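You operate a simulated robot arm through the tools that you are given. There is no shell and no other tool. Be economical: measure what you need, move in short steps, check, and stop when the job is done.

The job below is to be done with a simulated two-armed robot. You get a single attempt, and the scene is never put back.

## Task
Bin the strip printer's thin roll, fit the spare, feed paper twice.
Fine: bin it before the spare goes in; the spare lies beside the printer; grey tub; lid shut and latched before the feed.

The check looks at the end state, three seconds after you hand in, the way a careful person would. Anything else that was tipped, shoved, dropped, spilled or broken makes it a failure. A push-on lid holds only when it is set on centred and level and pressed home; a screw cap is set on level and turned clockwise until tight.

## Robot
Two 7-joint arms with fingered hands on one trunk, on a base that drives. Base frame: it is fixed to the floor where the robot stands at the start and does not move with it; the origin is under the middle of the robot, x ahead of it, y to its left, z up; the surface under the hand at the start is at about z = 0.94. Lengths are in m, angles in rad, forces in N, time in s.
The left shoulder is at the start at [0.019, 0.173, 1.275], the right one opposite. With the tool pointing down near the work surface each hand reaches from about 0.1 to 0.74 m from the robot's upright axis, wherever it stands, measured 20 degrees to its own side. Places, roughly: list clear button [0.4, -0.1, 1]; strip feed button [0.4, 0, 1]; strip print button [0.4, 0, 1]; strip printer [0.5, -0.1, 1]; strip printer latch [0.5, -0.1, 1]; strip printer lid [0.6, 0, 1]. Payload 3.5 kg a hand.
The TCP of each hand is the grasp point between the finger pads, 0.025 m short of the fingertips. In the tool frame z runs along the fingers and y along their closing line. Largest opening 0.088 m; the body of the gripper starts 0.029 m behind the TCP. The gripper is a hand of 3 fingers: y runs from the thumb to the fingers, the wrist lies at [-0.013, -0.097, -0.162] in the tool frame, and closing takes about 1.5 s.
Orientation is that of the tool frame in the base frame, as [roll, pitch, yaw] about the fixed x, y, z axes, in that order (R = Rz(yaw) Ry(pitch) Rx(roll)). With the fingers straight down and the wrist toward the robot, the tool's x, y and z point along [0, 1, 0], [1, 0, 0] and [0, 0, -1] of the base frame.

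## Interface
- The arms move only by the tool send_rows. It takes "left_deltas", "right_deltas" or both (then of equal length, played together; a hand with none holds still); each is a list of rows, each a list of 7 numbers: the turn, a rotation vector about the tool's x, y, z in rad, then the shift along the tool's x, y, z in mm, then the opening, from 0 (shut) to 1 (fully open). In form: [[wx, wy, wz, tx, ty, tz, claw], ...]. A call has 1 to 8 rows; each row is the pose to reach, as a shift and turn from the pose commanded when the call began, along the tool's axes at that moment. A row lasts 0.2 s, in which the tool goes at most 0.05 m and 0.15 rad; a call with a longer step from one row to the next is refused whole, and so is a gripper value outside its range. Where a pose cannot be reached the arm comes as near as it can. A force on the tool above 40 N (or 10 N above the force at the start of the call, whichever is more), or a blocked arm, ends the call early, and 0.2 s more pass. Each finger travels about 0.072 m/s and halts on what it meets, pressing with about 25 N; the grip force reading is that of the motor and also rises with nothing between the fingers. The clock runs only during rows and for 0.2 s after the last one: add rows that repeat a pose to give the fingers time. The reply holds the time, the measured pose of the TCP, the force on the tool along the base axes, the opening and the grip force, in the units named above and with some noise, with the torque about the TCP (base axes, N m) and any sound that the robot's microphone picked up.
- Cameras (640 x 400 px; columns grow to the right, rows downward): "scene" is now at [0.1034, -0.0072, 1.5052]; the picture's right is [-0.12, -0.99, 0.00], its down [-0.62, 0.07, -0.78] and it looks along [0.77, -0.09, -0.63] (base axes); focal length 214 px, centre (320, 200). "left" rides on the left gripper at [-0.058, -0.085, -0.099] in its tool frame; the picture's right is [-0.67, -0.35, 0.66], its down [0.68, -0.63, 0.37] and it looks along [0.29, 0.69, 0.66] (tool axes); focal length 261 px, centre (320, 200). "right" rides on the right gripper at [0.058, -0.085, -0.099] in its tool frame; the picture's right is [-0.67, 0.35, -0.66], its down [-0.69, -0.63, 0.37] and it looks along [-0.29, 0.69, 0.66] (tool axes); focal length 261 px, centre (320, 200). There is no depth. A picture from a camera that has moved, and an enlarged one, comes with that camera's place and axes in the base frame and with its lens. The place of the scene camera against the robot may be out by one fixed shift of up to 0.018 m in any direction.
- camera(camera): a new picture of that camera. The clock stands still meanwhile.
- raise_lower(by): slides the trunk up (or, below 0, down) by that many m; the arms and the scene camera ride with it, the base frame stays. It gives what a move gives, with no picture.
- base_move(legs): drives the robot by 1 to 6 legs, each [ahead, left, turn to the left] in m, m and rad, along the robot's own axes; the way and the turn of a leg run together, so that a leg with both is an arc; at most 1.5 m and 3.142 rad a leg. The arms and the cameras ride along, it lands a little off, and it stops where it bumps. It gives what a move gives.
- hand_shape(shape, hand): the hand has 3 fingers and takes this shape, open, in about a second: jaw (thumb against the fingers, like two jaws); tri (thumb and two fingers); tip (a fingertip pinch); poke (one finger out to press); point (the index stretched); flat (the hand flat); cup (the hand cupped); fist (a fist). The gripper value then closes the fingers along that shape, each until it touches; the sizes above hold for jaw. It gives what a move gives, with no picture.
- head_to(pan, tilt): turns the head with the scene camera to pan (to the left, within 1.501 rad either way) and tilt (down, from -0.506 to 1.204), counted from straight ahead of the robot. It gives what a move gives.
- zoom(camera, box): a new picture of the part [left, top, right, bottom] of that camera's present view, enlarged. The clock stands still meanwhile.
- finish_job(): hands the job in; it is judged then, once.

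Work in short steps. Places have to be worked out from the pictures, the camera data and where the tool is seen: move nearer, look again, correct. Check each grasp and each placing, and mend what went wrong. You have 120 turns and 88 pictures in all, those below and enlarged ones among them. Open the grippers and draw the arms clear of the work before you hand the job in, unless the task says otherwise; then end with one line.

The tools are called by a JSON object that holds its "fn" and its "kwargs". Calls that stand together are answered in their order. send_rows: Moves the arms, as the interface text tells. Its arguments: {"type":"object","properties":{"left_deltas":{"type":"array","items":{"type":"array","items":{"type":"number"}}},"right_deltas":{"type":"array","items":{"type":"array","items":{"type":"number"}}}},"required":[]} The other tools are called the same way: raise_lower (by) slides the trunk up or down; hand_shape (shape, hand) gives the hand a shape; base_move (legs) drives the base; head_to (pan, tilt) turns the head that bears the scene camera; camera (camera) takes a picture; zoom (camera, box) takes an enlarged picture of a part of a camera's view; finish_job () hands the job in.

At the start:

```text
t: 0.0
left_tool_pos: [0.5005, 0.1325, 1.4123]
left_ee_rot: [3.141, -0.001, 1.571]
left_force: [-0.5, -0.5, 0.4]
left_moment: [-0.01, -0.01, 0.04]
left_grip_width: 0.0877
left_gripper_force: 0.0
left_shape: jaw
right_tool_pos: [0.4154, -0.2728, 1.3927]
right_ee_rot: [-3.141, -0.002, 1.572]
right_force: [-0.4, -0.1, 1.0]
right_moment: [-0.04, -0.01, -0.02]
right_grip_width: 0.0876
right_gripper_force: 0.0
right_shape: jaw
trunk travel left (down, up): [-0.35, 0.105]
robot x, y, heading: [0.0027, -0.0006, 0.004]
head pan, tilt: [-0.117, 0.648]
```

scene: 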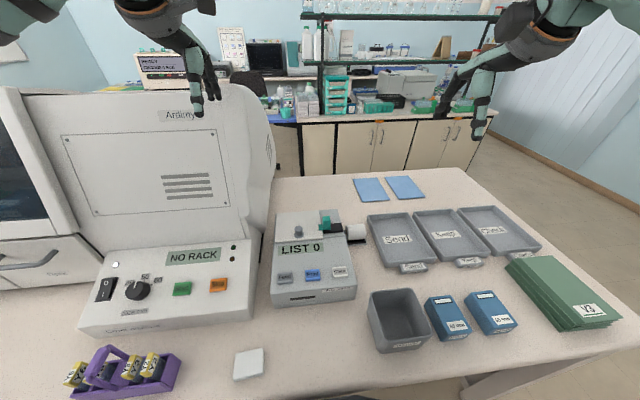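
right: 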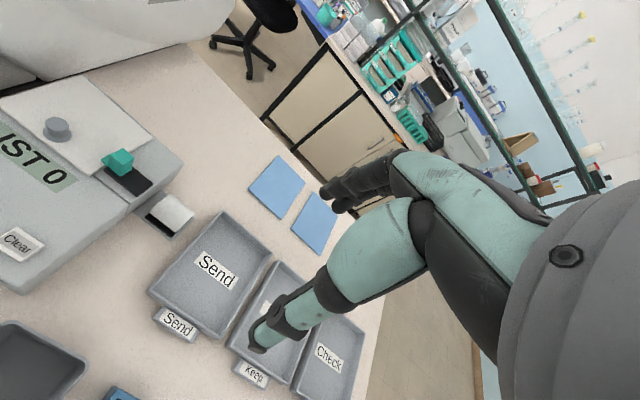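
left: 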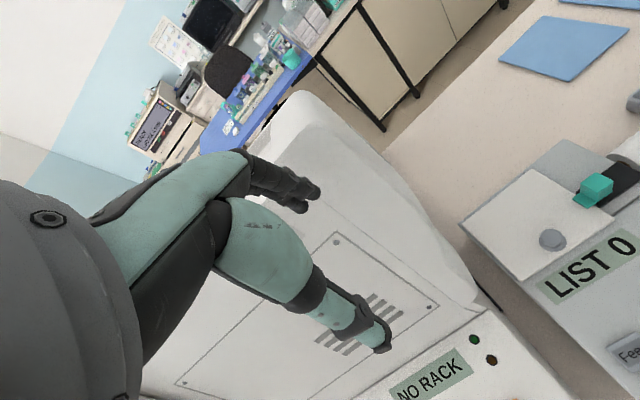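

I see the strip printer in the middle, with a lid, a knob and a teal latch; a white roll lies on its right. I zoom in on it to see the details.

{"fn": "zoom", "kwargs": {"camera": "scene", "box": [260, 195, 380, 315]}}

{"fn": "zoom", "kwargs": {"camera": "right", "box": [0, 60, 240, 260]}}

{"fn": "zoom", "kwargs": {"camera": "left", "box": [440, 120, 640, 400]}}

```text
3.33 times, centred on (320, 255) of scene
camera zoom: at [0.1034, -0.0072, 1.5052], right [-0.12, -0.99, 0.0], down [-0.62, 0.07, -0.78], along [0.77, -0.09, -0.63], focal length 715 px, centre (320, 17)
```

zoom: 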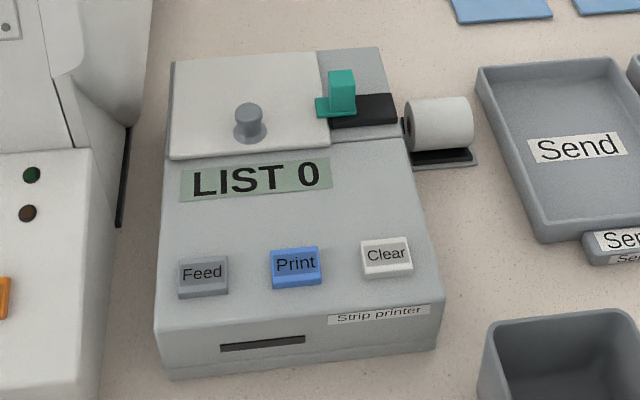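

```text
2.00 times, centred on (120, 160) of right
camera zoom: at [0.3307, -0.2144, 1.4915], right [0.35, -0.67, 0.66], down [-0.63, -0.68, -0.37], along [0.69, -0.29, -0.66], focal length 521 px, centre (720, 280)
```

zoom: 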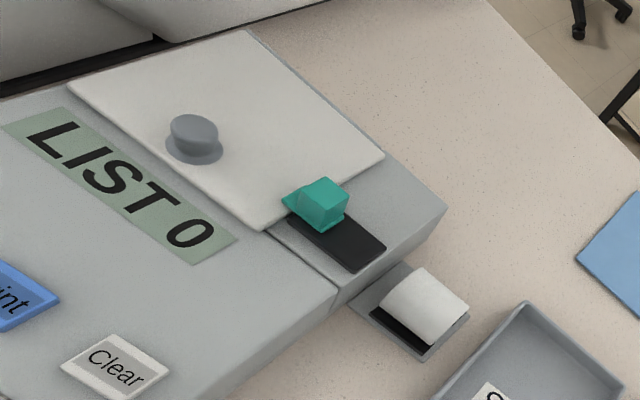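

```text
1.43 times, centred on (540, 260) of left
camera zoom: at [0.4159, 0.075, 1.512], right [-0.35, -0.67, -0.66], down [-0.63, 0.68, -0.37], along [0.69, 0.29, -0.66], focal length 372 px, centre (6, 114)
```

zoom: 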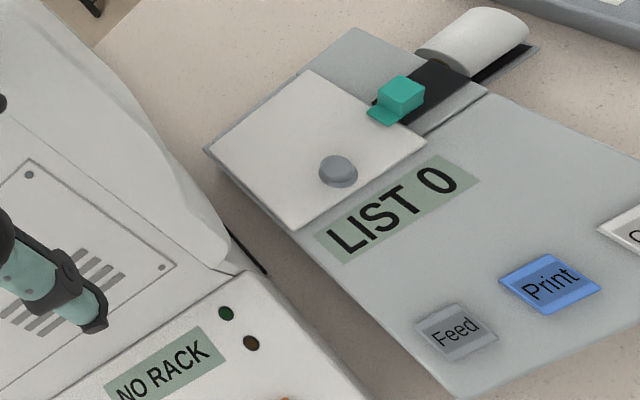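

Triangulating from the two hand cameras: the knob is at about (0.52, 0.00, 1.03), the latch block at (0.544, -0.083, 1.03) and the spare roll at (0.558, -0.185, 0.975). I bring the right hand above the latch to look closer.

{"fn": "send_rows", "kwargs": {"right_deltas": [[0, 0, 0, 22, 15, 34, 1], [0, 0, 0, 44, 30, 68, 1], [0, 0, 0, 66, 45, 102, 1], [0, 0, 0, 88, 60, 136, 1], [0, 0, 0, 110, 75, 170, 1], [0, 0, 0, 132, 90, 204, 1], [0, 0, 0, 154, 105, 238, 1], [0, 0, 0, 176, 120, 270, 1]]}}

{"fn": "camera", "kwargs": {"camera": "right"}}

{"fn": "zoom", "kwargs": {"camera": "scene", "box": [250, 145, 410, 315]}}

```text
t: 1.8
left_tool_pos: [0.5029, 0.1332, 1.4121]
left_ee_rot: [-3.14, 0.002, 1.57]
left_force: [-0.5, -0.1, -0.5]
left_moment: [-0.01, 0.02, 0.0]
left_grip_width: 0.0877
left_gripper_force: 0.1
left_shape: jaw
right_tool_pos: [0.5377, -0.0962, 1.1219]
right_ee_rot: [3.141, -0.002, 1.57]
right_force: [-0.5, 0.2, 0.6]
right_moment: [0.03, 0.01, -0.03]
right_grip_width: 0.0876
right_gripper_force: 0.1
right_shape: jaw
trunk travel left (down, up): [-0.35, 0.105]
robot x, y, heading: [0.002, -0.002, 0.003]
head pan, tilt: [-0.117, 0.648]
```

```text
81 pictures are left
camera right: at [0.4533, -0.0372, 1.2205], right [0.35, -0.67, 0.66], down [-0.63, -0.69, -0.37], along [0.69, -0.29, -0.66], focal length 261 px, centre (320, 200)
```

right: 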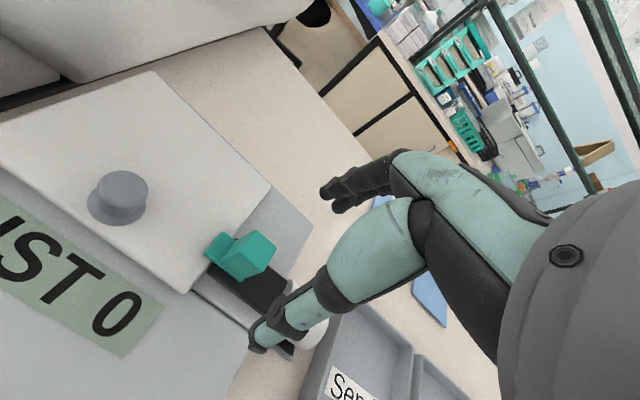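

```text
2.35 times, centred on (330, 230) of scene
camera zoom: at [0.1048, -0.0061, 1.5051], right [-0.12, -0.99, 0.0], down [-0.62, 0.07, -0.78], along [0.77, -0.09, -0.63], focal length 505 px, centre (296, 129)
```

zoom: 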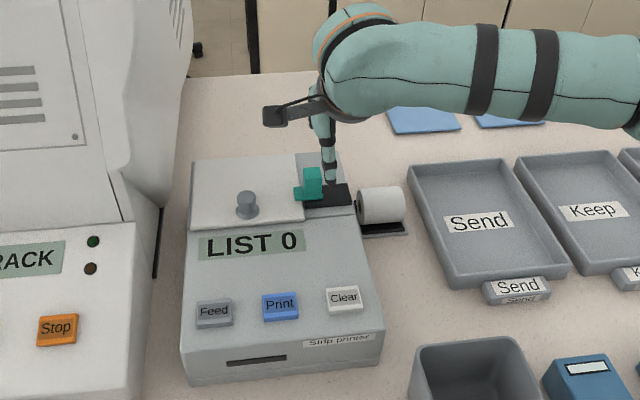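

The right camera puts the latch block at about (0.549, -0.086), its top near z 1.04. I centre on it and go down with the fingers half open.

{"fn": "send_rows", "kwargs": {"right_deltas": [[0, 0, 0, 11, 11, 15, 0.7], [0, 0, 0, 11, 11, 35, 0.6], [0, 0, 0, 11, 11, 50, 0.6], [0, 0, 0, 11, 11, 60, 0.6], [0, 0, 0, 11, 11, 60, 0.6]]}}

{"fn": "camera", "kwargs": {"camera": "right"}}

{"fn": "zoom", "kwargs": {"camera": "scene", "box": [290, 165, 370, 245]}}

```text
t: 3.0
left_tool_pos: [0.5008, 0.1338, 1.4124]
left_ee_rot: [-3.139, 0.002, 1.572]
left_force: [0.2, -0.7, 0.6]
left_moment: [-0.01, 0.02, -0.02]
left_grip_width: 0.0878
left_gripper_force: 0.0
left_shape: jaw
right_tool_pos: [0.5468, -0.085, 1.061]
right_ee_rot: [3.14, -0.002, 1.569]
right_force: [-0.4, -0.7, 0.3]
right_moment: [-0.02, 0.02, 0.04]
right_grip_width: 0.0531
right_gripper_force: 0.0
right_shape: jaw
trunk travel left (down, up): [-0.35, 0.105]
robot x, y, heading: [-0.0014, 0.0028, 0.0]
head pan, tilt: [-0.117, 0.648]
```

```text
79 pictures are left
camera right: at [0.462, -0.0263, 1.1612], right [0.35, -0.67, 0.65], down [-0.63, -0.68, -0.37], along [0.69, -0.29, -0.66], focal length 261 px, centre (320, 200)
```

right: 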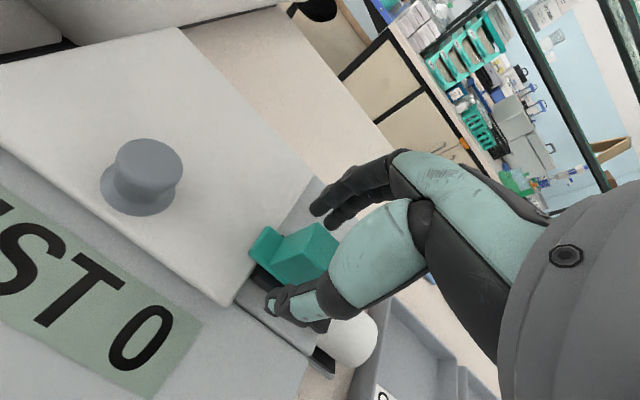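

```text
5.00 times, centred on (330, 205) of scene
camera zoom: at [0.1036, -0.007, 1.5052], right [-0.12, -0.99, 0.0], down [-0.62, 0.07, -0.78], along [0.77, -0.09, -0.63], focal length 1072 px, centre (270, 175)
```

zoom: 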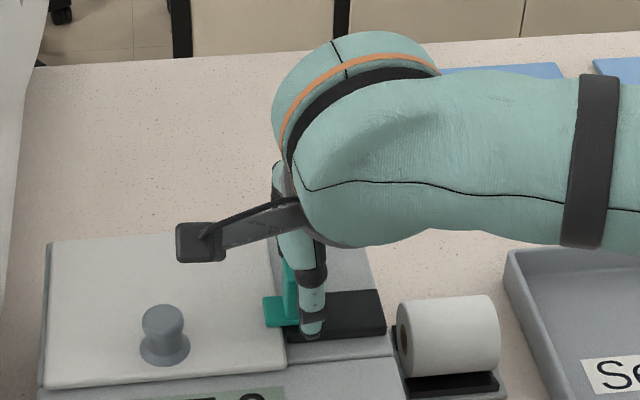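

The latch block sits between thumb and fingers. I move 4 mm left, go down 14 mm and close on it.

{"fn": "send_rows", "kwargs": {"right_deltas": [[0, 0, 0, 4, 0, 7, 0.6], [0, 0, 0, 4, 0, 14, 0.6], [0, 0, 0, 4, 0, 14, 0.3], [0, 0, 0, 4, 0, 14, 0.1], [0, 0, 0, 4, 0, 14, 0.1], [0, 0, 0, 4, 0, 14, 0.1]]}}

{"fn": "camera", "kwargs": {"camera": "right"}}

```text
t: 4.4
left_tool_pos: [0.4978, 0.1336, 1.414]
left_ee_rot: [3.141, 0.003, 1.572]
left_force: [-0.4, 0.5, 0.4]
left_moment: [0.0, -0.02, 0.0]
left_grip_width: 0.0876
left_gripper_force: 0.1
left_shape: jaw
right_tool_pos: [0.543, -0.0802, 1.0505]
right_ee_rot: [3.137, -0.001, 1.571]
right_force: [-4.3, 0.5, 12.7]
right_moment: [0.02, 0.15, -0.06]
right_grip_width: 0.022
right_gripper_force: 25.0
right_shape: jaw
trunk travel left (down, up): [-0.35, 0.105]
robot x, y, heading: [-0.0018, -0.0027, 0.004]
head pan, tilt: [-0.117, 0.648]
```

```text
77 pictures are left
camera right: at [0.4592, -0.0222, 1.1492], right [0.35, -0.67, 0.66], down [-0.63, -0.68, -0.37], along [0.7, -0.28, -0.66], focal length 261 px, centre (320, 200)
```

right: 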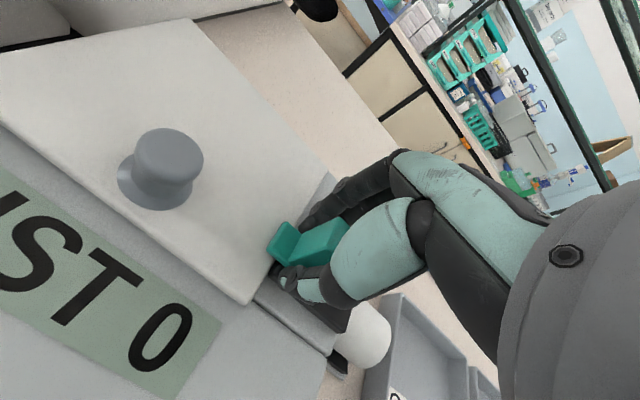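

The block is gripped (22 mm). I ease up slightly and slide it to the right, off the lid.

{"fn": "send_rows", "kwargs": {"right_deltas": [[0, 0, 0, 0, 0, -3, 0.1], [0, 0, 0, -8, 0, -3, 0.1], [0, 0, 0, -16, 0, -3, 0.1], [0, 0, 0, -24, 0, -3, 0.1], [0, 0, 0, -30, 0, -3, 0.1]]}}

{"fn": "camera", "kwargs": {"camera": "right"}}

```text
t: 5.6
left_tool_pos: [0.499, 0.1394, 1.4126]
left_ee_rot: [3.14, 0.005, 1.572]
left_force: [-0.8, 0.0, -0.8]
left_moment: [-0.02, 0.0, 0.02]
left_grip_width: 0.0877
left_gripper_force: 0.0
left_shape: jaw
right_tool_pos: [0.5438, -0.107, 1.0523]
right_ee_rot: [3.141, 0.0, 1.574]
right_force: [-10.6, 16.4, -3.9]
right_moment: [0.36, 0.26, -0.06]
right_grip_width: 0.0193
right_gripper_force: 25.1
right_shape: jaw
trunk travel left (down, up): [-0.35, 0.105]
robot x, y, heading: [0.0012, 0.0035, -0.001]
head pan, tilt: [-0.117, 0.648]
```

```text
76 pictures are left
camera right: at [0.46, -0.0482, 1.1509], right [0.35, -0.67, 0.66], down [-0.63, -0.69, -0.37], along [0.7, -0.29, -0.66], focal length 261 px, centre (320, 200)
```

right: 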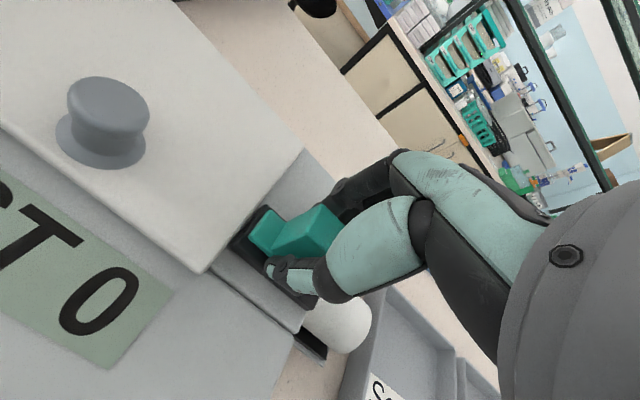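

The latch has slid 27 mm to its end stop and the tongue is off the lid. I release it, lift off, and pull the right hand clear to the right.

{"fn": "send_rows", "kwargs": {"right_deltas": [[0, 0, 0, 2, 0, 0, 0.4], [0, 0, 0, 2, 0, 0, 0.6], [0, 0, 0, 2, 0, 0, 0.7], [0, 0, 0, 2, 0, -40, 0.8], [0, 0, 0, -10, 0, -85, 1], [0, 0, 0, -50, 0, -110, 1], [0, 0, 0, -98, 0, -115, 1], [0, 0, 0, -146, 0, -120, 1]]}}

{"fn": "send_rows", "kwargs": {"left_deltas": [[0, 0, 0, -14, 3, 32, 1], [0, 0, 0, -28, 6, 64, 1], [0, 0, 0, -43, 9, 96, 1], [0, 0, 0, -58, 12, 128, 1], [0, 0, 0, -74, 15, 160, 1], [0, 0, 0, -91, 18, 192, 1], [0, 0, 0, -108, 21, 224, 1], [0, 0, 0, -126, 25, 260, 1]]}}

{"fn": "camera", "kwargs": {"camera": "left"}}

{"fn": "camera", "kwargs": {"camera": "right"}}

```text
t: 7.4
left_tool_pos: [0.5, 0.1323, 1.4132]
left_ee_rot: [-3.139, -0.001, 1.572]
left_force: [-0.5, -0.2, 0.3]
left_moment: [0.06, 0.0, 0.01]
left_grip_width: 0.0877
left_gripper_force: 0.0
left_shape: jaw
right_tool_pos: [0.5444, -0.2597, 1.1732]
right_ee_rot: [3.14, -0.001, 1.571]
right_force: [1.1, 0.2, -0.3]
right_moment: [0.02, 0.03, 0.0]
right_grip_width: 0.0876
right_gripper_force: 0.1
right_shape: jaw
trunk travel left (down, up): [-0.35, 0.105]
robot x, y, heading: [0.0008, 0.0021, 0.003]
head pan, tilt: [-0.117, 0.648]
```

```text
t: 9.2
left_tool_pos: [0.5293, 0.0053, 1.1526]
left_ee_rot: [3.141, 0.0, 1.574]
left_force: [-0.2, -0.5, -0.3]
left_moment: [-0.04, 0.0, 0.01]
left_grip_width: 0.0875
left_gripper_force: 0.0
left_shape: jaw
right_tool_pos: [0.5464, -0.2596, 1.1703]
right_ee_rot: [-3.141, -0.001, 1.569]
right_force: [0.7, -0.1, -0.3]
right_moment: [-0.01, 0.01, -0.03]
right_grip_width: 0.0878
right_gripper_force: 0.1
right_shape: jaw
trunk travel left (down, up): [-0.35, 0.105]
robot x, y, heading: [-0.0016, 0.005, 0.003]
head pan, tilt: [-0.117, 0.648]
```

```text
75 pictures are left
camera left: at [0.4438, -0.0517, 1.252], right [-0.35, -0.67, -0.65], down [-0.63, 0.68, -0.36], along [0.69, 0.29, -0.66], focal length 261 px, centre (320, 200)
```

left: 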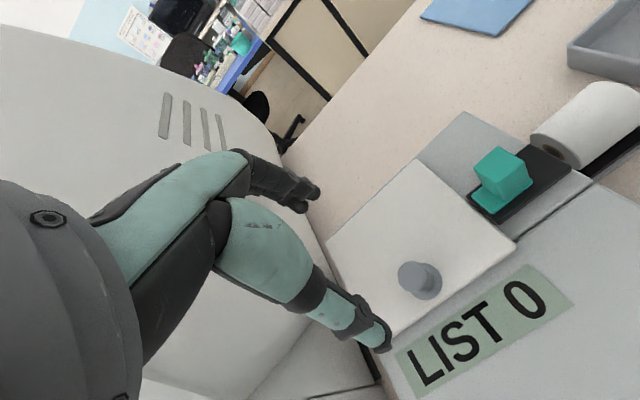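

```text
74 pictures are left
camera right: at [0.4631, -0.2012, 1.2691], right [0.35, -0.67, 0.65], down [-0.63, -0.68, -0.37], along [0.69, -0.28, -0.66], focal length 261 px, centre (320, 200)
```

right: 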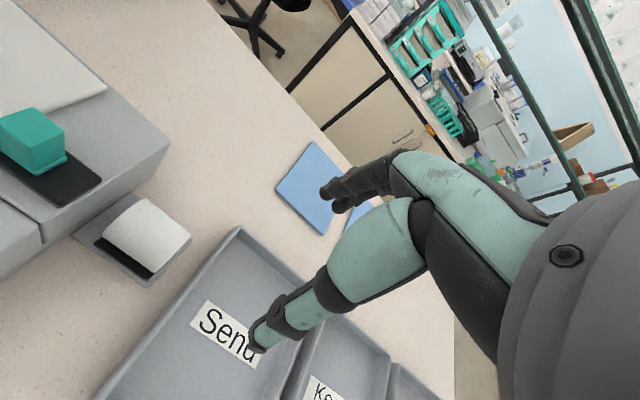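

The left camera puts the knob at about (0.523, -0.001). I line up on it and go down with the fingers half open.

{"fn": "send_rows", "kwargs": {"left_deltas": [[0, 0, 0, -5, -6, 20, 0.7], [0, 0, 0, -5, -6, 45, 0.6], [0, 0, 0, -5, -6, 70, 0.6], [0, 0, 0, -5, -6, 84, 0.6], [0, 0, 0, -5, -6, 84, 0.6]]}}

{"fn": "camera", "kwargs": {"camera": "left"}}

{"fn": "camera", "kwargs": {"camera": "scene"}}

```text
t: 10.4
left_tool_pos: [0.5203, 0.0021, 1.0697]
left_ee_rot: [-3.141, -0.001, 1.57]
left_force: [-0.1, 0.5, -0.2]
left_moment: [-0.01, -0.01, -0.01]
left_grip_width: 0.0531
left_gripper_force: 0.1
left_shape: jaw
right_tool_pos: [0.5456, -0.2581, 1.1719]
right_ee_rot: [3.141, -0.001, 1.571]
right_force: [0.5, -0.3, -0.4]
right_moment: [0.03, -0.01, 0.01]
right_grip_width: 0.0875
right_gripper_force: 0.1
right_shape: jaw
trunk travel left (down, up): [-0.35, 0.105]
robot x, y, heading: [0.0003, 0.0046, 0.001]
head pan, tilt: [-0.117, 0.648]
```

```text
73 pictures are left
camera left: at [0.4353, -0.0562, 1.1682], right [-0.35, -0.67, -0.66], down [-0.63, 0.69, -0.37], along [0.69, 0.28, -0.66], focal length 261 px, centre (320, 200)
```

left: 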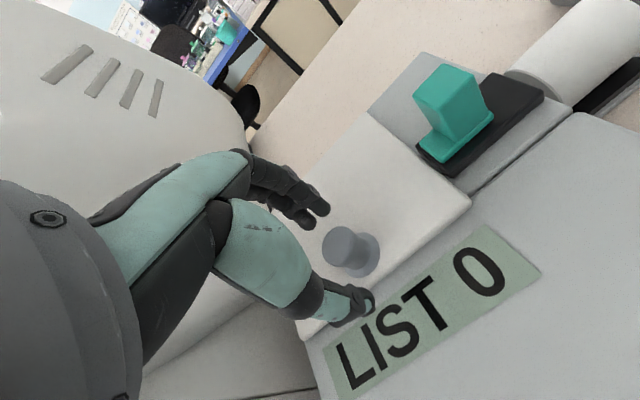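

```text
72 pictures are left
camera scene: at [0.1037, -0.0074, 1.5052], right [-0.12, -0.99, 0.0], down [-0.62, 0.07, -0.78], along [0.77, -0.09, -0.63], focal length 214 px, centre (320, 200)
```

scene: 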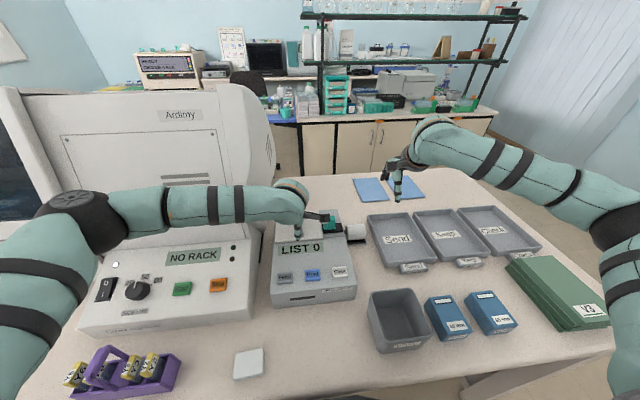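

The knob lies between the fingers but about 6 mm to the right of the hand's centre. I correct that, go down 15 mm and close.

{"fn": "send_rows", "kwargs": {"left_deltas": [[0, 0, 0, -6, 0, 8, 0.6], [0, 0, 0, -6, 0, 15, 0.6], [0, 0, 0, -6, 0, 15, 0.3], [0, 0, 0, -6, 0, 15, 0.1], [0, 0, 0, -6, 0, 15, 0.1], [0, 0, 0, -6, 0, 15, 0.1]]}}

{"fn": "camera", "kwargs": {"camera": "left"}}

```text
t: 11.8
left_tool_pos: [0.5207, -0.0043, 1.0539]
left_ee_rot: [-3.141, 0.0, 1.571]
left_force: [2.0, -2.1, 1.7]
left_moment: [-0.05, -0.2, 0.0]
left_grip_width: 0.0139
left_gripper_force: 25.4
left_shape: jaw
right_tool_pos: [0.5444, -0.2593, 1.1711]
right_ee_rot: [-3.142, -0.001, 1.57]
right_force: [0.4, 0.3, 0.5]
right_moment: [0.04, -0.02, 0.03]
right_grip_width: 0.0877
right_gripper_force: 0.0
right_shape: jaw
trunk travel left (down, up): [-0.35, 0.105]
robot x, y, heading: [0.0, -0.0003, 0.002]
head pan, tilt: [-0.117, 0.648]
```

```text
71 pictures are left
camera left: at [0.4355, -0.0633, 1.1534], right [-0.35, -0.67, -0.66], down [-0.63, 0.68, -0.37], along [0.69, 0.28, -0.66], focal length 261 px, centre (320, 200)
```

left: 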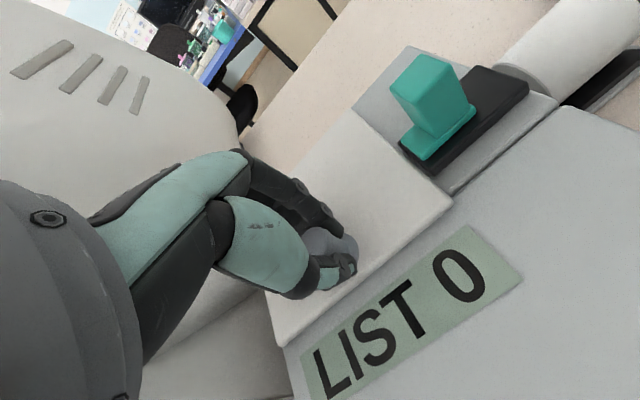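

The knob's neck is gripped (14 mm). I guess that the lid hinges at its back edge (x about 0.60), so I lift gently along that arc to test it.

{"fn": "send_rows", "kwargs": {"left_deltas": [[0.08, 0, 0, 0, 3, -6, 0.1], [0.15, 0, 0, 0, 6, -12, 0.1], [0.22, 0, 0, 0, 10, -18, 0.1], [0.3, 0, 0, 0, 15, -23, 0.1]]}}

{"fn": "camera", "kwargs": {"camera": "left"}}

{"fn": "zoom", "kwargs": {"camera": "scene", "box": [240, 160, 400, 300]}}

```text
t: 12.8
left_tool_pos: [0.5348, -0.0061, 1.0781]
left_ee_rot: [-2.84, 0.0, 1.571]
left_force: [-5.1, -2.6, 4.2]
left_moment: [-0.03, -0.13, 0.01]
left_grip_width: 0.0139
left_gripper_force: 25.4
left_shape: jaw
right_tool_pos: [0.5429, -0.2585, 1.1724]
right_ee_rot: [3.14, -0.001, 1.57]
right_force: [0.8, 0.8, 0.0]
right_moment: [0.0, 0.02, -0.07]
right_grip_width: 0.0876
right_gripper_force: 0.1
right_shape: jaw
trunk travel left (down, up): [-0.35, 0.105]
robot x, y, heading: [-0.0023, 0.0022, 0.0]
head pan, tilt: [-0.117, 0.648]
```

```text
70 pictures are left
camera left: at [0.4822, -0.0634, 1.1978], right [-0.53, -0.67, -0.52], down [-0.71, 0.69, -0.16], along [0.47, 0.28, -0.84], focal length 261 px, centre (320, 200)
```

left: 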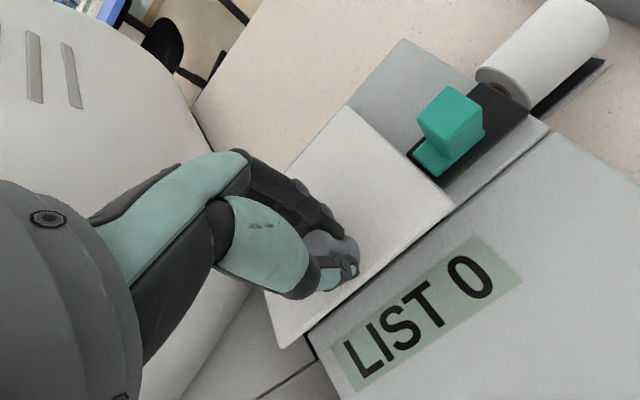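

```text
2.86 times, centred on (320, 230) of scene
camera zoom: at [0.1018, -0.0081, 1.5053], right [-0.12, -0.99, 0.0], down [-0.62, 0.07, -0.78], along [0.77, -0.09, -0.63], focal length 613 px, centre (320, 114)
```

zoom: 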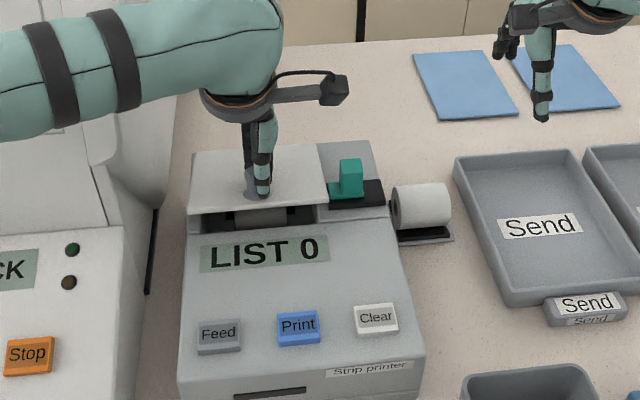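

The lid is hinged at the back and turns freely; the roll shows beneath it. I carry on along the arc to about 0.9 rad in all.

{"fn": "send_rows", "kwargs": {"left_deltas": [[0.15, 0, 0, 0, 6.4, -12, 0.1], [0.3, 0, 0, 0, 14.6, -22.9, 0.1], [0.45, 0, 0, 0, 24.4, -32.4, 0.1], [0.6, 0, 0, 0, 35.4, -40.4, 0.1]]}}

{"fn": "zoom", "kwargs": {"camera": "scene", "box": [240, 140, 400, 300]}}

```text
t: 13.8
left_tool_pos: [0.5442, -0.0001, 1.1019]
left_ee_rot: [-2.315, 0.017, 1.572]
left_force: [27.1, -32.6, -12.6]
left_moment: [-0.72, -1.29, 0.22]
left_grip_width: 0.0146
left_gripper_force: 24.9
left_shape: jaw
left hand out of reach, approached as far as the arm can: row 3, 4
right_tool_pos: [0.5502, -0.2664, 1.1667]
right_ee_rot: [-3.136, -0.005, 1.568]
right_force: [0.2, -0.2, 0.5]
right_moment: [0.01, 0.01, 0.02]
right_grip_width: 0.0874
right_gripper_force: 0.0
right_shape: jaw
trunk travel left (down, up): [-0.35, 0.105]
robot x, y, heading: [-0.0001, -0.0065, -0.008]
head pan, tilt: [-0.117, 0.648]
stopped in row 4 (left hand): the force on the tool passed its limit at 51 N (the readings are from after the stop); the commanded pose is now the measured one
```

```text
2.50 times, centred on (320, 220) of scene
camera zoom: at [0.113, -0.0145, 1.5043], right [-0.12, -0.99, 0.0], down [-0.63, 0.08, -0.77], along [0.77, -0.09, -0.63], focal length 536 px, centre (320, 150)
```

zoom: 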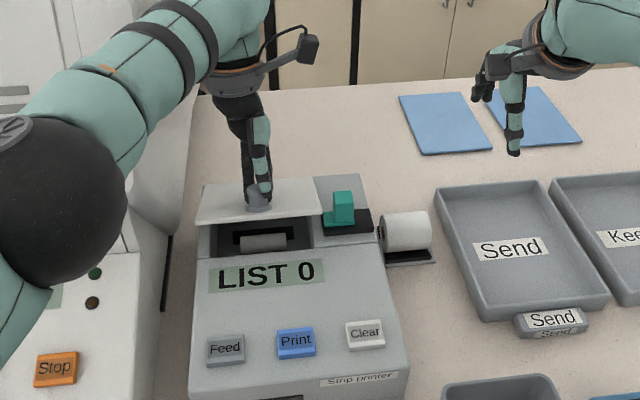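

The left wrist has reached its limit tipping this way, since the fingers would have to point back at the robot. I lower the lid again and will regrip the knob side to side, so that it can pivot in the grip.

{"fn": "send_rows", "kwargs": {"left_deltas": [[-0.13, 0, 0, -4, 0, 0, 0.1], [-0.27, 0, 0, -4, 1.4, 5.7, 0.1], [-0.41, 0, 0, -4, 4, 17.6, 0.1], [-0.55, 0, 0, -4, 10.1, 28.7, 0.1], [-0.69, 0, 0, -4, 14.2, 40.5, 0.1], [-0.82, 0, 0, -4, 17.8, 48.4, 0.1]]}}

{"fn": "camera", "kwargs": {"camera": "left"}}

```text
t: 15.2
left_tool_pos: [0.6422, -0.066, 1.0386]
left_ee_rot: [-3.127, 0.013, 1.57]
left_force: [-0.1, 0.7, -0.6]
left_moment: [-0.01, -0.02, -0.01]
left_grip_width: 0.0112
left_gripper_force: 25.0
left_shape: jaw
left hand out of reach, approached as far as the arm can: row 1, 2, 3, 4, 5, 6
right_tool_pos: [0.5443, -0.2611, 1.1712]
right_ee_rot: [3.14, -0.002, 1.571]
right_force: [0.4, -0.3, 0.1]
right_moment: [0.01, -0.01, 0.01]
right_grip_width: 0.0878
right_gripper_force: 0.1
right_shape: jaw
trunk travel left (down, up): [-0.35, 0.105]
robot x, y, heading: [-0.0005, -0.0011, -0.002]
head pan, tilt: [-0.117, 0.648]
```

```text
67 pictures are left
camera left: at [0.5585, -0.1231, 1.1401], right [-0.36, -0.68, -0.64], down [-0.63, 0.68, -0.37], along [0.69, 0.28, -0.67], focal length 261 px, centre (320, 200)
```

left: 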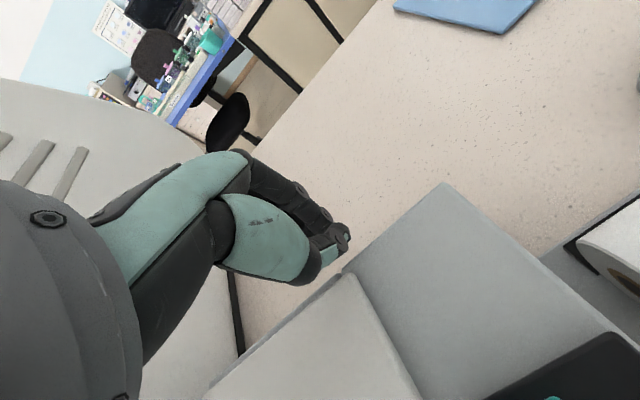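

The hand slipped off the knob and ended up behind the printer. I check the scene before going on.

{"fn": "camera", "kwargs": {"camera": "scene"}}

{"fn": "zoom", "kwargs": {"camera": "scene", "box": [240, 140, 400, 300]}}

```text
66 pictures are left
camera scene: at [0.104, -0.0092, 1.5052], right [-0.12, -0.99, 0.0], down [-0.62, 0.07, -0.78], along [0.77, -0.09, -0.63], focal length 214 px, centre (320, 200)
```

scene: 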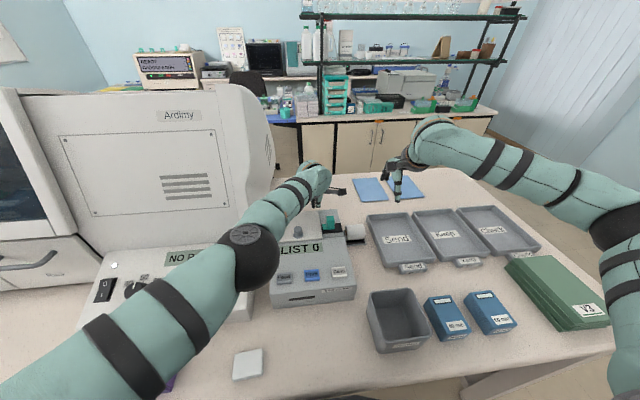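

```text
2.50 times, centred on (320, 220) of scene
camera zoom: at [0.104, -0.0092, 1.5052], right [-0.12, -0.99, 0.0], down [-0.62, 0.07, -0.78], along [0.77, -0.09, -0.63], focal length 536 px, centre (320, 150)
```

zoom: 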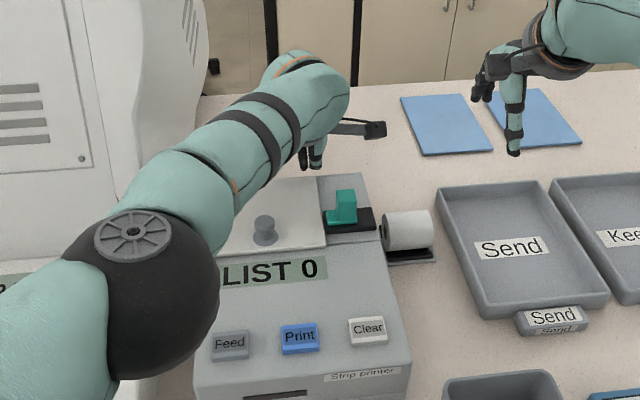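

The lid is shut again and nothing else has moved, but the left arm sits in an awkward elbow pose. I lift the left hand up and back towards the start in small steps.

{"fn": "send_rows", "kwargs": {"left_deltas": [[0, 0, 0, 0, 0, -25, 0.1], [0, 0, 0, 0, 0, -60, 0.1], [0, 0, 0, 0, 0, -100, 0.1], [0, 0, 0, 0, 0, -140, 0.3]]}}

```text
t: 16.2
left_tool_pos: [0.6469, -0.0696, 1.1824]
left_ee_rot: [-3.137, 0.013, 1.571]
left_force: [-0.2, 0.2, -0.2]
left_moment: [-0.01, 0.0, 0.02]
left_grip_width: 0.0258
left_gripper_force: 0.1
left_shape: jaw
left hand out of reach, approached as far as the arm can: row 1, 2, 3, 4
right_tool_pos: [0.544, -0.2599, 1.1726]
right_ee_rot: [3.141, -0.003, 1.568]
right_force: [0.7, 0.1, -0.2]
right_moment: [-0.02, 0.0, 0.0]
right_grip_width: 0.0877
right_gripper_force: 0.1
right_shape: jaw
trunk travel left (down, up): [-0.35, 0.105]
robot x, y, heading: [-0.0002, 0.0032, -0.001]
head pan, tilt: [-0.117, 0.648]
```

The arm's solution lags the command. I keep raising towards the roomy start pose so it can unwind.

{"fn": "send_rows", "kwargs": {"left_deltas": [[0, 0, 0, 15, 0, -35, 0.5], [0, 0, 0, 30, 0, -70, 0.6], [0, 0, 0, 50, 0, -105, 0.8], [0, 0, 0, 75, 0, -140, 1], [0, 0, 0, 100, 0, -170, 1], [0, 0, 0, 130, 0, -200, 1], [0, 0, 0, 130, 0, -215, 1], [0, 0, 0, 130, 0, -215, 1]]}}

{"fn": "camera", "kwargs": {"camera": "scene"}}

```text
t: 18.0
left_tool_pos: [0.6463, 0.0688, 1.3939]
left_ee_rot: [-3.139, 0.015, 1.571]
left_force: [-0.2, -0.2, -0.1]
left_moment: [0.0, -0.01, 0.0]
left_grip_width: 0.0877
left_gripper_force: 0.1
left_shape: jaw
left hand out of reach, approached as far as the arm can: row 1, 2, 3, 4, 5, 7, 8
right_tool_pos: [0.5444, -0.2603, 1.172]
right_ee_rot: [3.141, -0.001, 1.569]
right_force: [0.0, 0.3, 0.9]
right_moment: [-0.02, 0.0, -0.02]
right_grip_width: 0.0876
right_gripper_force: 0.1
right_shape: jaw
trunk travel left (down, up): [-0.35, 0.105]
robot x, y, heading: [0.0018, 0.003, -0.002]
head pan, tilt: [-0.117, 0.648]
```

```text
64 pictures are left
camera scene: at [0.1039, -0.0082, 1.5052], right [-0.12, -0.99, 0.0], down [-0.62, 0.07, -0.78], along [0.77, -0.09, -0.63], focal length 214 px, centre (320, 200)
```

scene: 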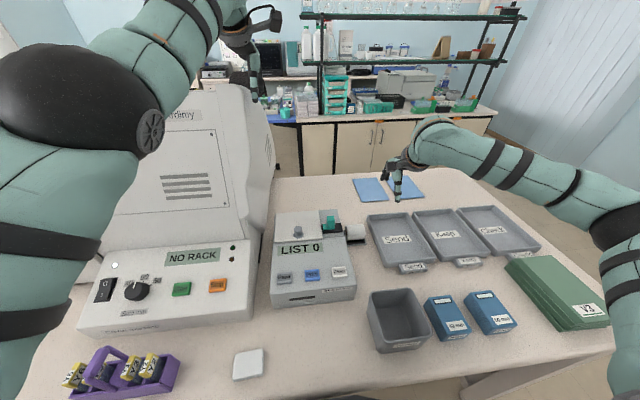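

Moves now track, offset only by the slip. I bring the left hand back towards (0.50, 0.15, 1.41).

{"fn": "send_rows", "kwargs": {"left_deltas": [[0, 0, 0, 15, -30, -3, 1], [0, 0, 0, 30, -60, -6, 1], [0, 0, 0, 45, -90, -9, 1], [0, 0, 0, 60, -120, -12, 1], [0, 0, 0, 80, -146, -15, 1], [0, 0, 0, 80, -146, -15, 1]]}}

{"fn": "camera", "kwargs": {"camera": "scene"}}

```text
t: 19.4
left_tool_pos: [0.6167, 0.1091, 1.4602]
left_ee_rot: [-3.139, 0.015, 1.57]
left_force: [-0.2, -0.7, 0.9]
left_moment: [0.02, -0.01, 0.03]
left_grip_width: 0.0876
left_gripper_force: 0.1
left_shape: jaw
left hand out of reach, approached as far as the arm can: row 1, 2, 3, 4, 5, 6
right_tool_pos: [0.5433, -0.2605, 1.1731]
right_ee_rot: [3.141, 0.0, 1.568]
right_force: [-0.8, -0.4, -0.2]
right_moment: [-0.02, -0.03, 0.05]
right_grip_width: 0.0879
right_gripper_force: 0.1
right_shape: jaw
trunk travel left (down, up): [-0.35, 0.105]
robot x, y, heading: [0.0021, -0.0009, -0.004]
head pan, tilt: [-0.117, 0.648]
```

```text
63 pictures are left
camera scene: at [0.1037, -0.0075, 1.5052], right [-0.12, -0.99, 0.0], down [-0.62, 0.07, -0.78], along [0.77, -0.09, -0.63], focal length 214 px, centre (320, 200)
```

scene: 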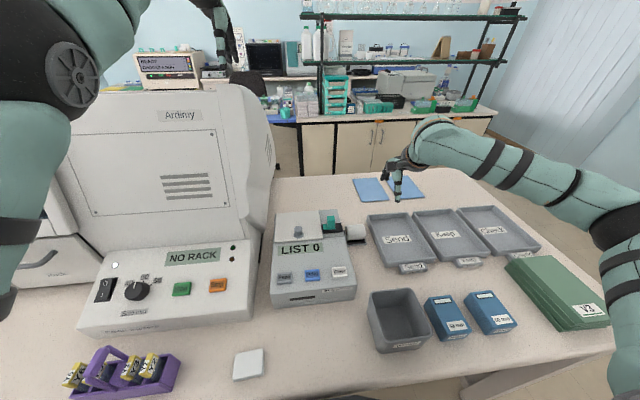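

The arm is stuck at a joint limit in this branch. I turn the hand about its own axis (which I need anyway for the side grip) to free it.

{"fn": "send_rows", "kwargs": {"left_deltas": [[0, 0, 0.14, 0, 0, 0, 1], [0, 0, 0.28, 0, 0, 0, 1], [0, 0, 0.42, 0, 0, 0, 1], [0, 0, 0.56, 0, 0, 0, 1], [0, 0, 0.7, 0, 0, 0, 1], [0, 0, 0.84, 0, 0, 0, 1], [0, 0, 0.98, 0, 0, 0, 1], [0, 0, 1.12, 0, 0, 0, 1]]}}

```text
t: 21.2
left_tool_pos: [0.5871, 0.1358, 1.4287]
left_ee_rot: [3.129, 0.007, 0.484]
left_force: [2.2, 1.8, 4.5]
left_moment: [-0.14, -0.19, 0.13]
left_grip_width: 0.0878
left_gripper_force: 0.0
left_shape: jaw
left hand out of reach, approached as far as the arm can: row 3, 4, 5, 6, 7, 8
right_tool_pos: [0.5454, -0.2596, 1.1709]
right_ee_rot: [3.141, 0.0, 1.569]
right_force: [0.3, 0.4, -0.2]
right_moment: [0.04, 0.02, 0.0]
right_grip_width: 0.0876
right_gripper_force: 0.0
right_shape: jaw
trunk travel left (down, up): [-0.35, 0.105]
robot x, y, heading: [0.0012, -0.0008, -0.002]
head pan, tilt: [-0.117, 0.648]
```

I turn the head left to see the whole left arm and check whether it is touching something.

{"fn": "head_to", "kwargs": {"pan": 0.6, "tilt": 0.4}}

{"fn": "camera", "kwargs": {"camera": "scene"}}

```text
t: 22.2
left_tool_pos: [0.5868, 0.1363, 1.428]
left_ee_rot: [3.128, 0.009, 0.486]
left_force: [2.0, 2.2, 7.2]
left_moment: [-0.26, -0.24, 0.16]
left_grip_width: 0.0876
left_gripper_force: 0.0
left_shape: jaw
right_tool_pos: [0.544, -0.2595, 1.1721]
right_ee_rot: [3.141, 0.001, 1.569]
right_force: [-0.2, 0.2, 0.5]
right_moment: [-0.02, 0.0, -0.01]
right_grip_width: 0.0875
right_gripper_force: 0.1
right_shape: jaw
trunk travel left (down, up): [-0.35, 0.105]
robot x, y, heading: [-0.0014, -0.0041, -0.004]
head pan, tilt: [0.6, 0.4]
```

```text
62 pictures are left
camera scene: at [0.0943, 0.0553, 1.5279], right [0.56, -0.83, -0.02], down [-0.35, -0.22, -0.91], along [0.75, 0.52, -0.41], focal length 214 px, centre (320, 200)
```

scene: 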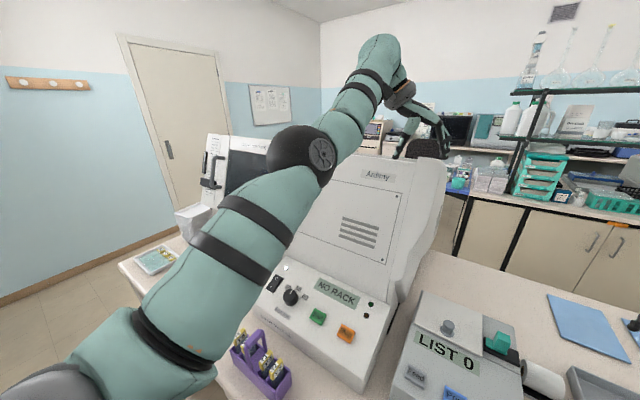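

The thumb or fingers may be resting on the analyser's top (7 N upward). I raise straight up and then bring the hand back towards the robot.

{"fn": "send_rows", "kwargs": {"left_deltas": [[0, 0, 0, 0, 0, -30, 1], [0, 0, 0, 0, 0, -60, 1], [0, 0, 0, -30, -6, -60, 1], [0, 0, 0, -65, -13, -60, 1], [0, 0, 0, -102, -20, -60, 1], [0, 0, 0, -102, -20, -60, 1]]}}

{"fn": "camera", "kwargs": {"camera": "scene"}}

```text
t: 23.6
left_tool_pos: [0.5341, 0.1627, 1.3815]
left_ee_rot: [-3.064, 0.214, 0.556]
left_force: [0.1, 0.1, -0.1]
left_moment: [-0.02, 0.0, -0.01]
left_grip_width: 0.0881
left_gripper_force: 0.0
left_shape: jaw
left hand out of reach, approached as far as the arm can: row 1, 2, 3
right_tool_pos: [0.5494, -0.2558, 1.1706]
right_ee_rot: [-3.139, 0.005, 1.569]
right_force: [-0.4, 0.2, 0.7]
right_moment: [-0.03, 0.03, 0.0]
right_grip_width: 0.0873
right_gripper_force: 0.0
right_shape: jaw
trunk travel left (down, up): [-0.35, 0.105]
robot x, y, heading: [0.0006, -0.0003, -0.001]
head pan, tilt: [0.6, 0.4]
stopped in row 6 (left hand): the arm was blocked; the commanded pose is now the measured one
```

```text
61 pictures are left
camera scene: at [0.1008, 0.0598, 1.5272], right [0.56, -0.83, -0.02], down [-0.35, -0.22, -0.91], along [0.75, 0.52, -0.42], focal length 214 px, centre (320, 200)
```

scene: 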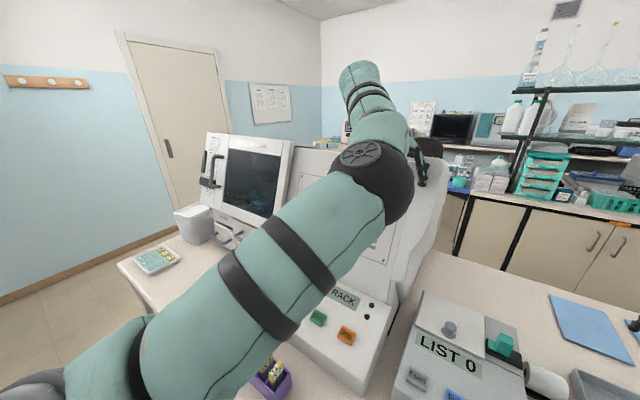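

The forearm is folded oddly, with the elbow swung inward. I bring the hand in towards the shoulder and left so the arm can refold.

{"fn": "send_rows", "kwargs": {"left_deltas": [[0, 0, 0, -20, -25, 0, 1], [0, 0, 0, -40, -50, 0, 1], [0, 0, 0, -60, -75, 0, 1], [0, 0, 0, -80, -100, 0, 1], [0, 0, 0, -100, -125, 0, 1], [0, 0, 0, -100, -125, 0, 1]]}}

{"fn": "camera", "kwargs": {"camera": "scene"}}

```text
t: 24.1
left_tool_pos: [0.4979, 0.2069, 1.3023]
left_ee_rot: [-2.945, 0.364, 0.655]
left_force: [-0.1, -0.2, -0.9]
left_moment: [-0.01, 0.01, 0.03]
left_grip_width: 0.088
left_gripper_force: 0.1
left_shape: jaw
right_tool_pos: [0.5451, -0.2579, 1.1713]
right_ee_rot: [-3.14, 0.001, 1.568]
right_force: [0.2, 0.0, -0.1]
right_moment: [-0.03, 0.01, 0.01]
right_grip_width: 0.0876
right_gripper_force: 0.0
right_shape: jaw
trunk travel left (down, up): [-0.35, 0.105]
robot x, y, heading: [-0.0008, 0.0007, -0.002]
head pan, tilt: [0.6, 0.4]
stopped in row 2 (left hand): the arm was blocked; the commanded pose is now the measured one
```

```text
60 pictures are left
camera scene: at [0.0968, 0.0569, 1.5276], right [0.56, -0.83, -0.02], down [-0.35, -0.22, -0.91], along [0.75, 0.52, -0.41], focal length 214 px, centre (320, 200)
```

scene: 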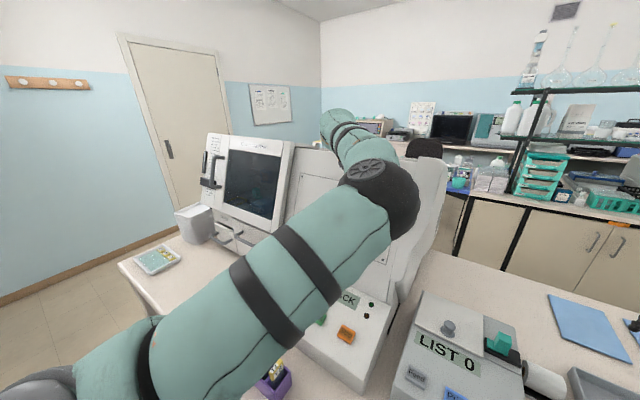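

The left arm is in a folded branch but hangs free, with no force on it. The right arm can do the rest alone, so I just lift the left hand a little away from the analyser.

{"fn": "send_rows", "kwargs": {"left_deltas": [[0, 0, 0, -7, 12, -21, 1], [0, 0, 0, -14, 25, -43, 1], [0, 0, 0, -22, 38, -64, 1], [0, 0, 0, -22, 38, -64, 1]]}}

{"fn": "camera", "kwargs": {"camera": "scene"}}

```text
t: 25.1
left_tool_pos: [0.5266, 0.1623, 1.3663]
left_ee_rot: [-2.946, 0.36, 0.651]
left_force: [-0.4, 0.3, -0.3]
left_moment: [-0.02, 0.01, 0.01]
left_grip_width: 0.0879
left_gripper_force: 0.1
left_shape: jaw
right_tool_pos: [0.5436, -0.2604, 1.1717]
right_ee_rot: [3.14, -0.002, 1.569]
right_force: [0.1, -0.6, -0.2]
right_moment: [-0.01, -0.02, 0.02]
right_grip_width: 0.0878
right_gripper_force: 0.1
right_shape: jaw
trunk travel left (down, up): [-0.35, 0.105]
robot x, y, heading: [0.0011, -0.0033, -0.006]
head pan, tilt: [0.6, 0.4]
```

```text
59 pictures are left
camera scene: at [0.0937, 0.0539, 1.5279], right [0.56, -0.83, -0.02], down [-0.35, -0.22, -0.91], along [0.75, 0.52, -0.41], focal length 214 px, centre (320, 200)
```

scene: 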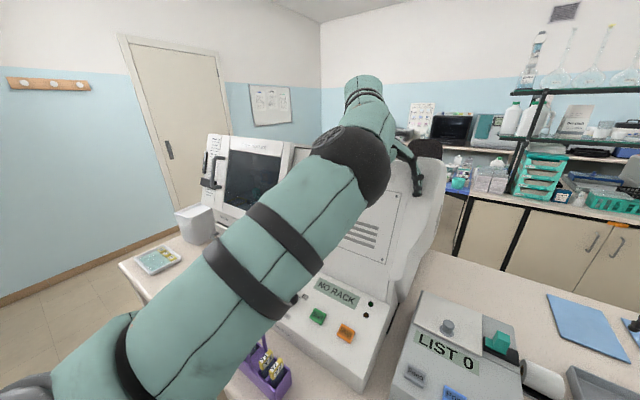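

The left hand tracks again and hangs clear. Now I turn the right hand by 90° so its fingers close along y, and point the head back at the printer.

{"fn": "send_rows", "kwargs": {"right_deltas": [[0, 0, -0.14, 0, 0, -8, 1], [0, 0, -0.28, 0, 0, -16, 1], [0, 0, -0.42, 0, 0, -24, 1], [0, 0, -0.56, 0, 0, -32, 1], [0, 0, -0.7, 0, 0, -40, 1], [0, 0, -0.84, 0, 0, -40, 1], [0, 0, -0.98, 0, 0, -40, 1], [0, 0, -1.12, 0, 0, -40, 1]]}}

{"fn": "send_rows", "kwargs": {"right_deltas": [[0, 0, -0.14, 0, 0, 0, 1], [0, 0, -0.28, 0, 0, 0, 1], [0, 0, -0.42, 0, 0, 0, 1], [0, 0, -0.45, 0, 0, 0, 1]]}}

{"fn": "head_to", "kwargs": {"pan": -0.117, "tilt": 0.648}}

{"fn": "camera", "kwargs": {"camera": "scene"}}

```text
t: 26.9
left_tool_pos: [0.5266, 0.1621, 1.3652]
left_ee_rot: [-2.949, 0.359, 0.649]
left_force: [-1.5, 0.0, 0.7]
left_moment: [0.0, -0.02, -0.01]
left_grip_width: 0.088
left_gripper_force: 0.1
left_shape: jaw
right_tool_pos: [0.5428, -0.2599, 1.2128]
right_ee_rot: [3.14, 0.0, 2.691]
right_force: [0.3, -0.2, 0.5]
right_moment: [0.01, -0.01, 0.02]
right_grip_width: 0.0877
right_gripper_force: 0.1
right_shape: jaw
trunk travel left (down, up): [-0.35, 0.105]
robot x, y, heading: [-0.0003, -0.0022, -0.002]
head pan, tilt: [0.6, 0.4]
```

```text
t: 27.9
left_tool_pos: [0.5276, 0.1624, 1.3652]
left_ee_rot: [-2.946, 0.361, 0.651]
left_force: [-0.7, 1.8, 0.0]
left_moment: [-0.01, -0.02, -0.03]
left_grip_width: 0.088
left_gripper_force: 0.1
left_shape: jaw
right_tool_pos: [0.5427, -0.26, 1.2119]
right_ee_rot: [3.138, 0.002, 3.141]
right_force: [-0.2, 0.0, 0.4]
right_moment: [0.03, -0.04, 0.01]
right_grip_width: 0.0877
right_gripper_force: 0.1
right_shape: jaw
trunk travel left (down, up): [-0.35, 0.105]
robot x, y, heading: [-0.0008, -0.0023, -0.004]
head pan, tilt: [0.6, 0.4]
```

```text
t: 29.0
left_tool_pos: [0.5272, 0.1635, 1.365]
left_ee_rot: [-2.947, 0.36, 0.652]
left_force: [-1.6, 0.1, 0.0]
left_moment: [-0.03, 0.0, 0.0]
left_grip_width: 0.0879
left_gripper_force: 0.2
left_shape: jaw
right_tool_pos: [0.5444, -0.2594, 1.2118]
right_ee_rot: [3.141, 0.001, 3.137]
right_force: [-0.9, 0.3, -0.1]
right_moment: [-0.01, -0.02, -0.01]
right_grip_width: 0.0877
right_gripper_force: 0.1
right_shape: jaw
trunk travel left (down, up): [-0.35, 0.105]
robot x, y, heading: [0.0065, -0.0, 0.0]
head pan, tilt: [-0.117, 0.648]
```

```text
58 pictures are left
camera scene: at [0.1029, -0.0082, 1.5053], right [-0.12, -0.99, 0.0], down [-0.62, 0.07, -0.78], along [0.77, -0.09, -0.63], focal length 214 px, centre (320, 200)
```

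scene: 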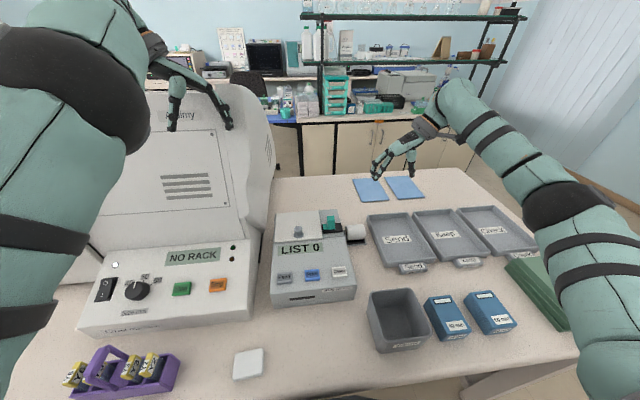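

The right hand is now oriented sideways. I move it over to the knob, staying above it.

{"fn": "send_rows", "kwargs": {"right_deltas": [[0, 0, 0, 4, 40, 12, 1], [0, 0, 0, 8, 80, 25, 1], [0, 0, 0, 12, 120, 40, 1], [0, 0, 0, 16, 160, 60, 1], [0, 0, 0, 19, 200, 80, 1], [0, 0, 0, 22, 235, 100, 0.8], [0, 0, 0, 22, 256, 115, 0.6], [0, 0, 0, 22, 256, 125, 0.6]]}}

{"fn": "camera", "kwargs": {"camera": "right"}}

{"fn": "zoom", "kwargs": {"camera": "scene", "box": [250, 160, 370, 280]}}

```text
t: 30.8
left_tool_pos: [0.5269, 0.1643, 1.3648]
left_ee_rot: [-2.947, 0.362, 0.649]
left_force: [-0.9, 0.9, 0.6]
left_moment: [-0.02, -0.03, -0.01]
left_grip_width: 0.0881
left_gripper_force: 0.0
left_shape: jaw
right_tool_pos: [0.5214, -0.003, 1.0855]
right_ee_rot: [3.141, -0.002, 3.139]
right_force: [0.2, 0.5, -0.6]
right_moment: [0.04, -0.02, 0.02]
right_grip_width: 0.0533
right_gripper_force: 0.1
right_shape: jaw
trunk travel left (down, up): [-0.35, 0.105]
robot x, y, heading: [-0.0016, -0.0031, -0.002]
head pan, tilt: [-0.117, 0.648]
```

```text
57 pictures are left
camera right: at [0.464, -0.0881, 1.1845], right [0.67, 0.35, 0.66], down [0.68, -0.63, -0.37], along [0.29, 0.69, -0.66], focal length 261 px, centre (320, 200)
```

right: 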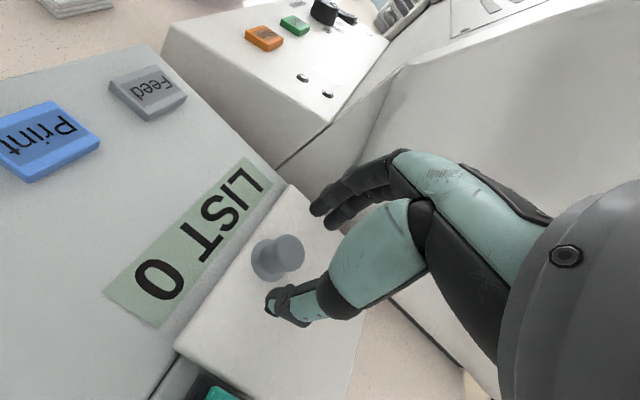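

```text
3.33 times, centred on (310, 220) of scene
camera zoom: at [0.1028, -0.0084, 1.5053], right [-0.12, -0.99, 0.0], down [-0.62, 0.07, -0.78], along [0.77, -0.09, -0.63], focal length 715 px, centre (353, 133)
```

zoom: 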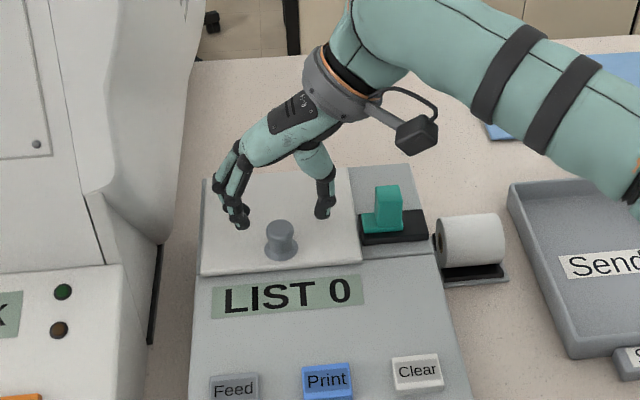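

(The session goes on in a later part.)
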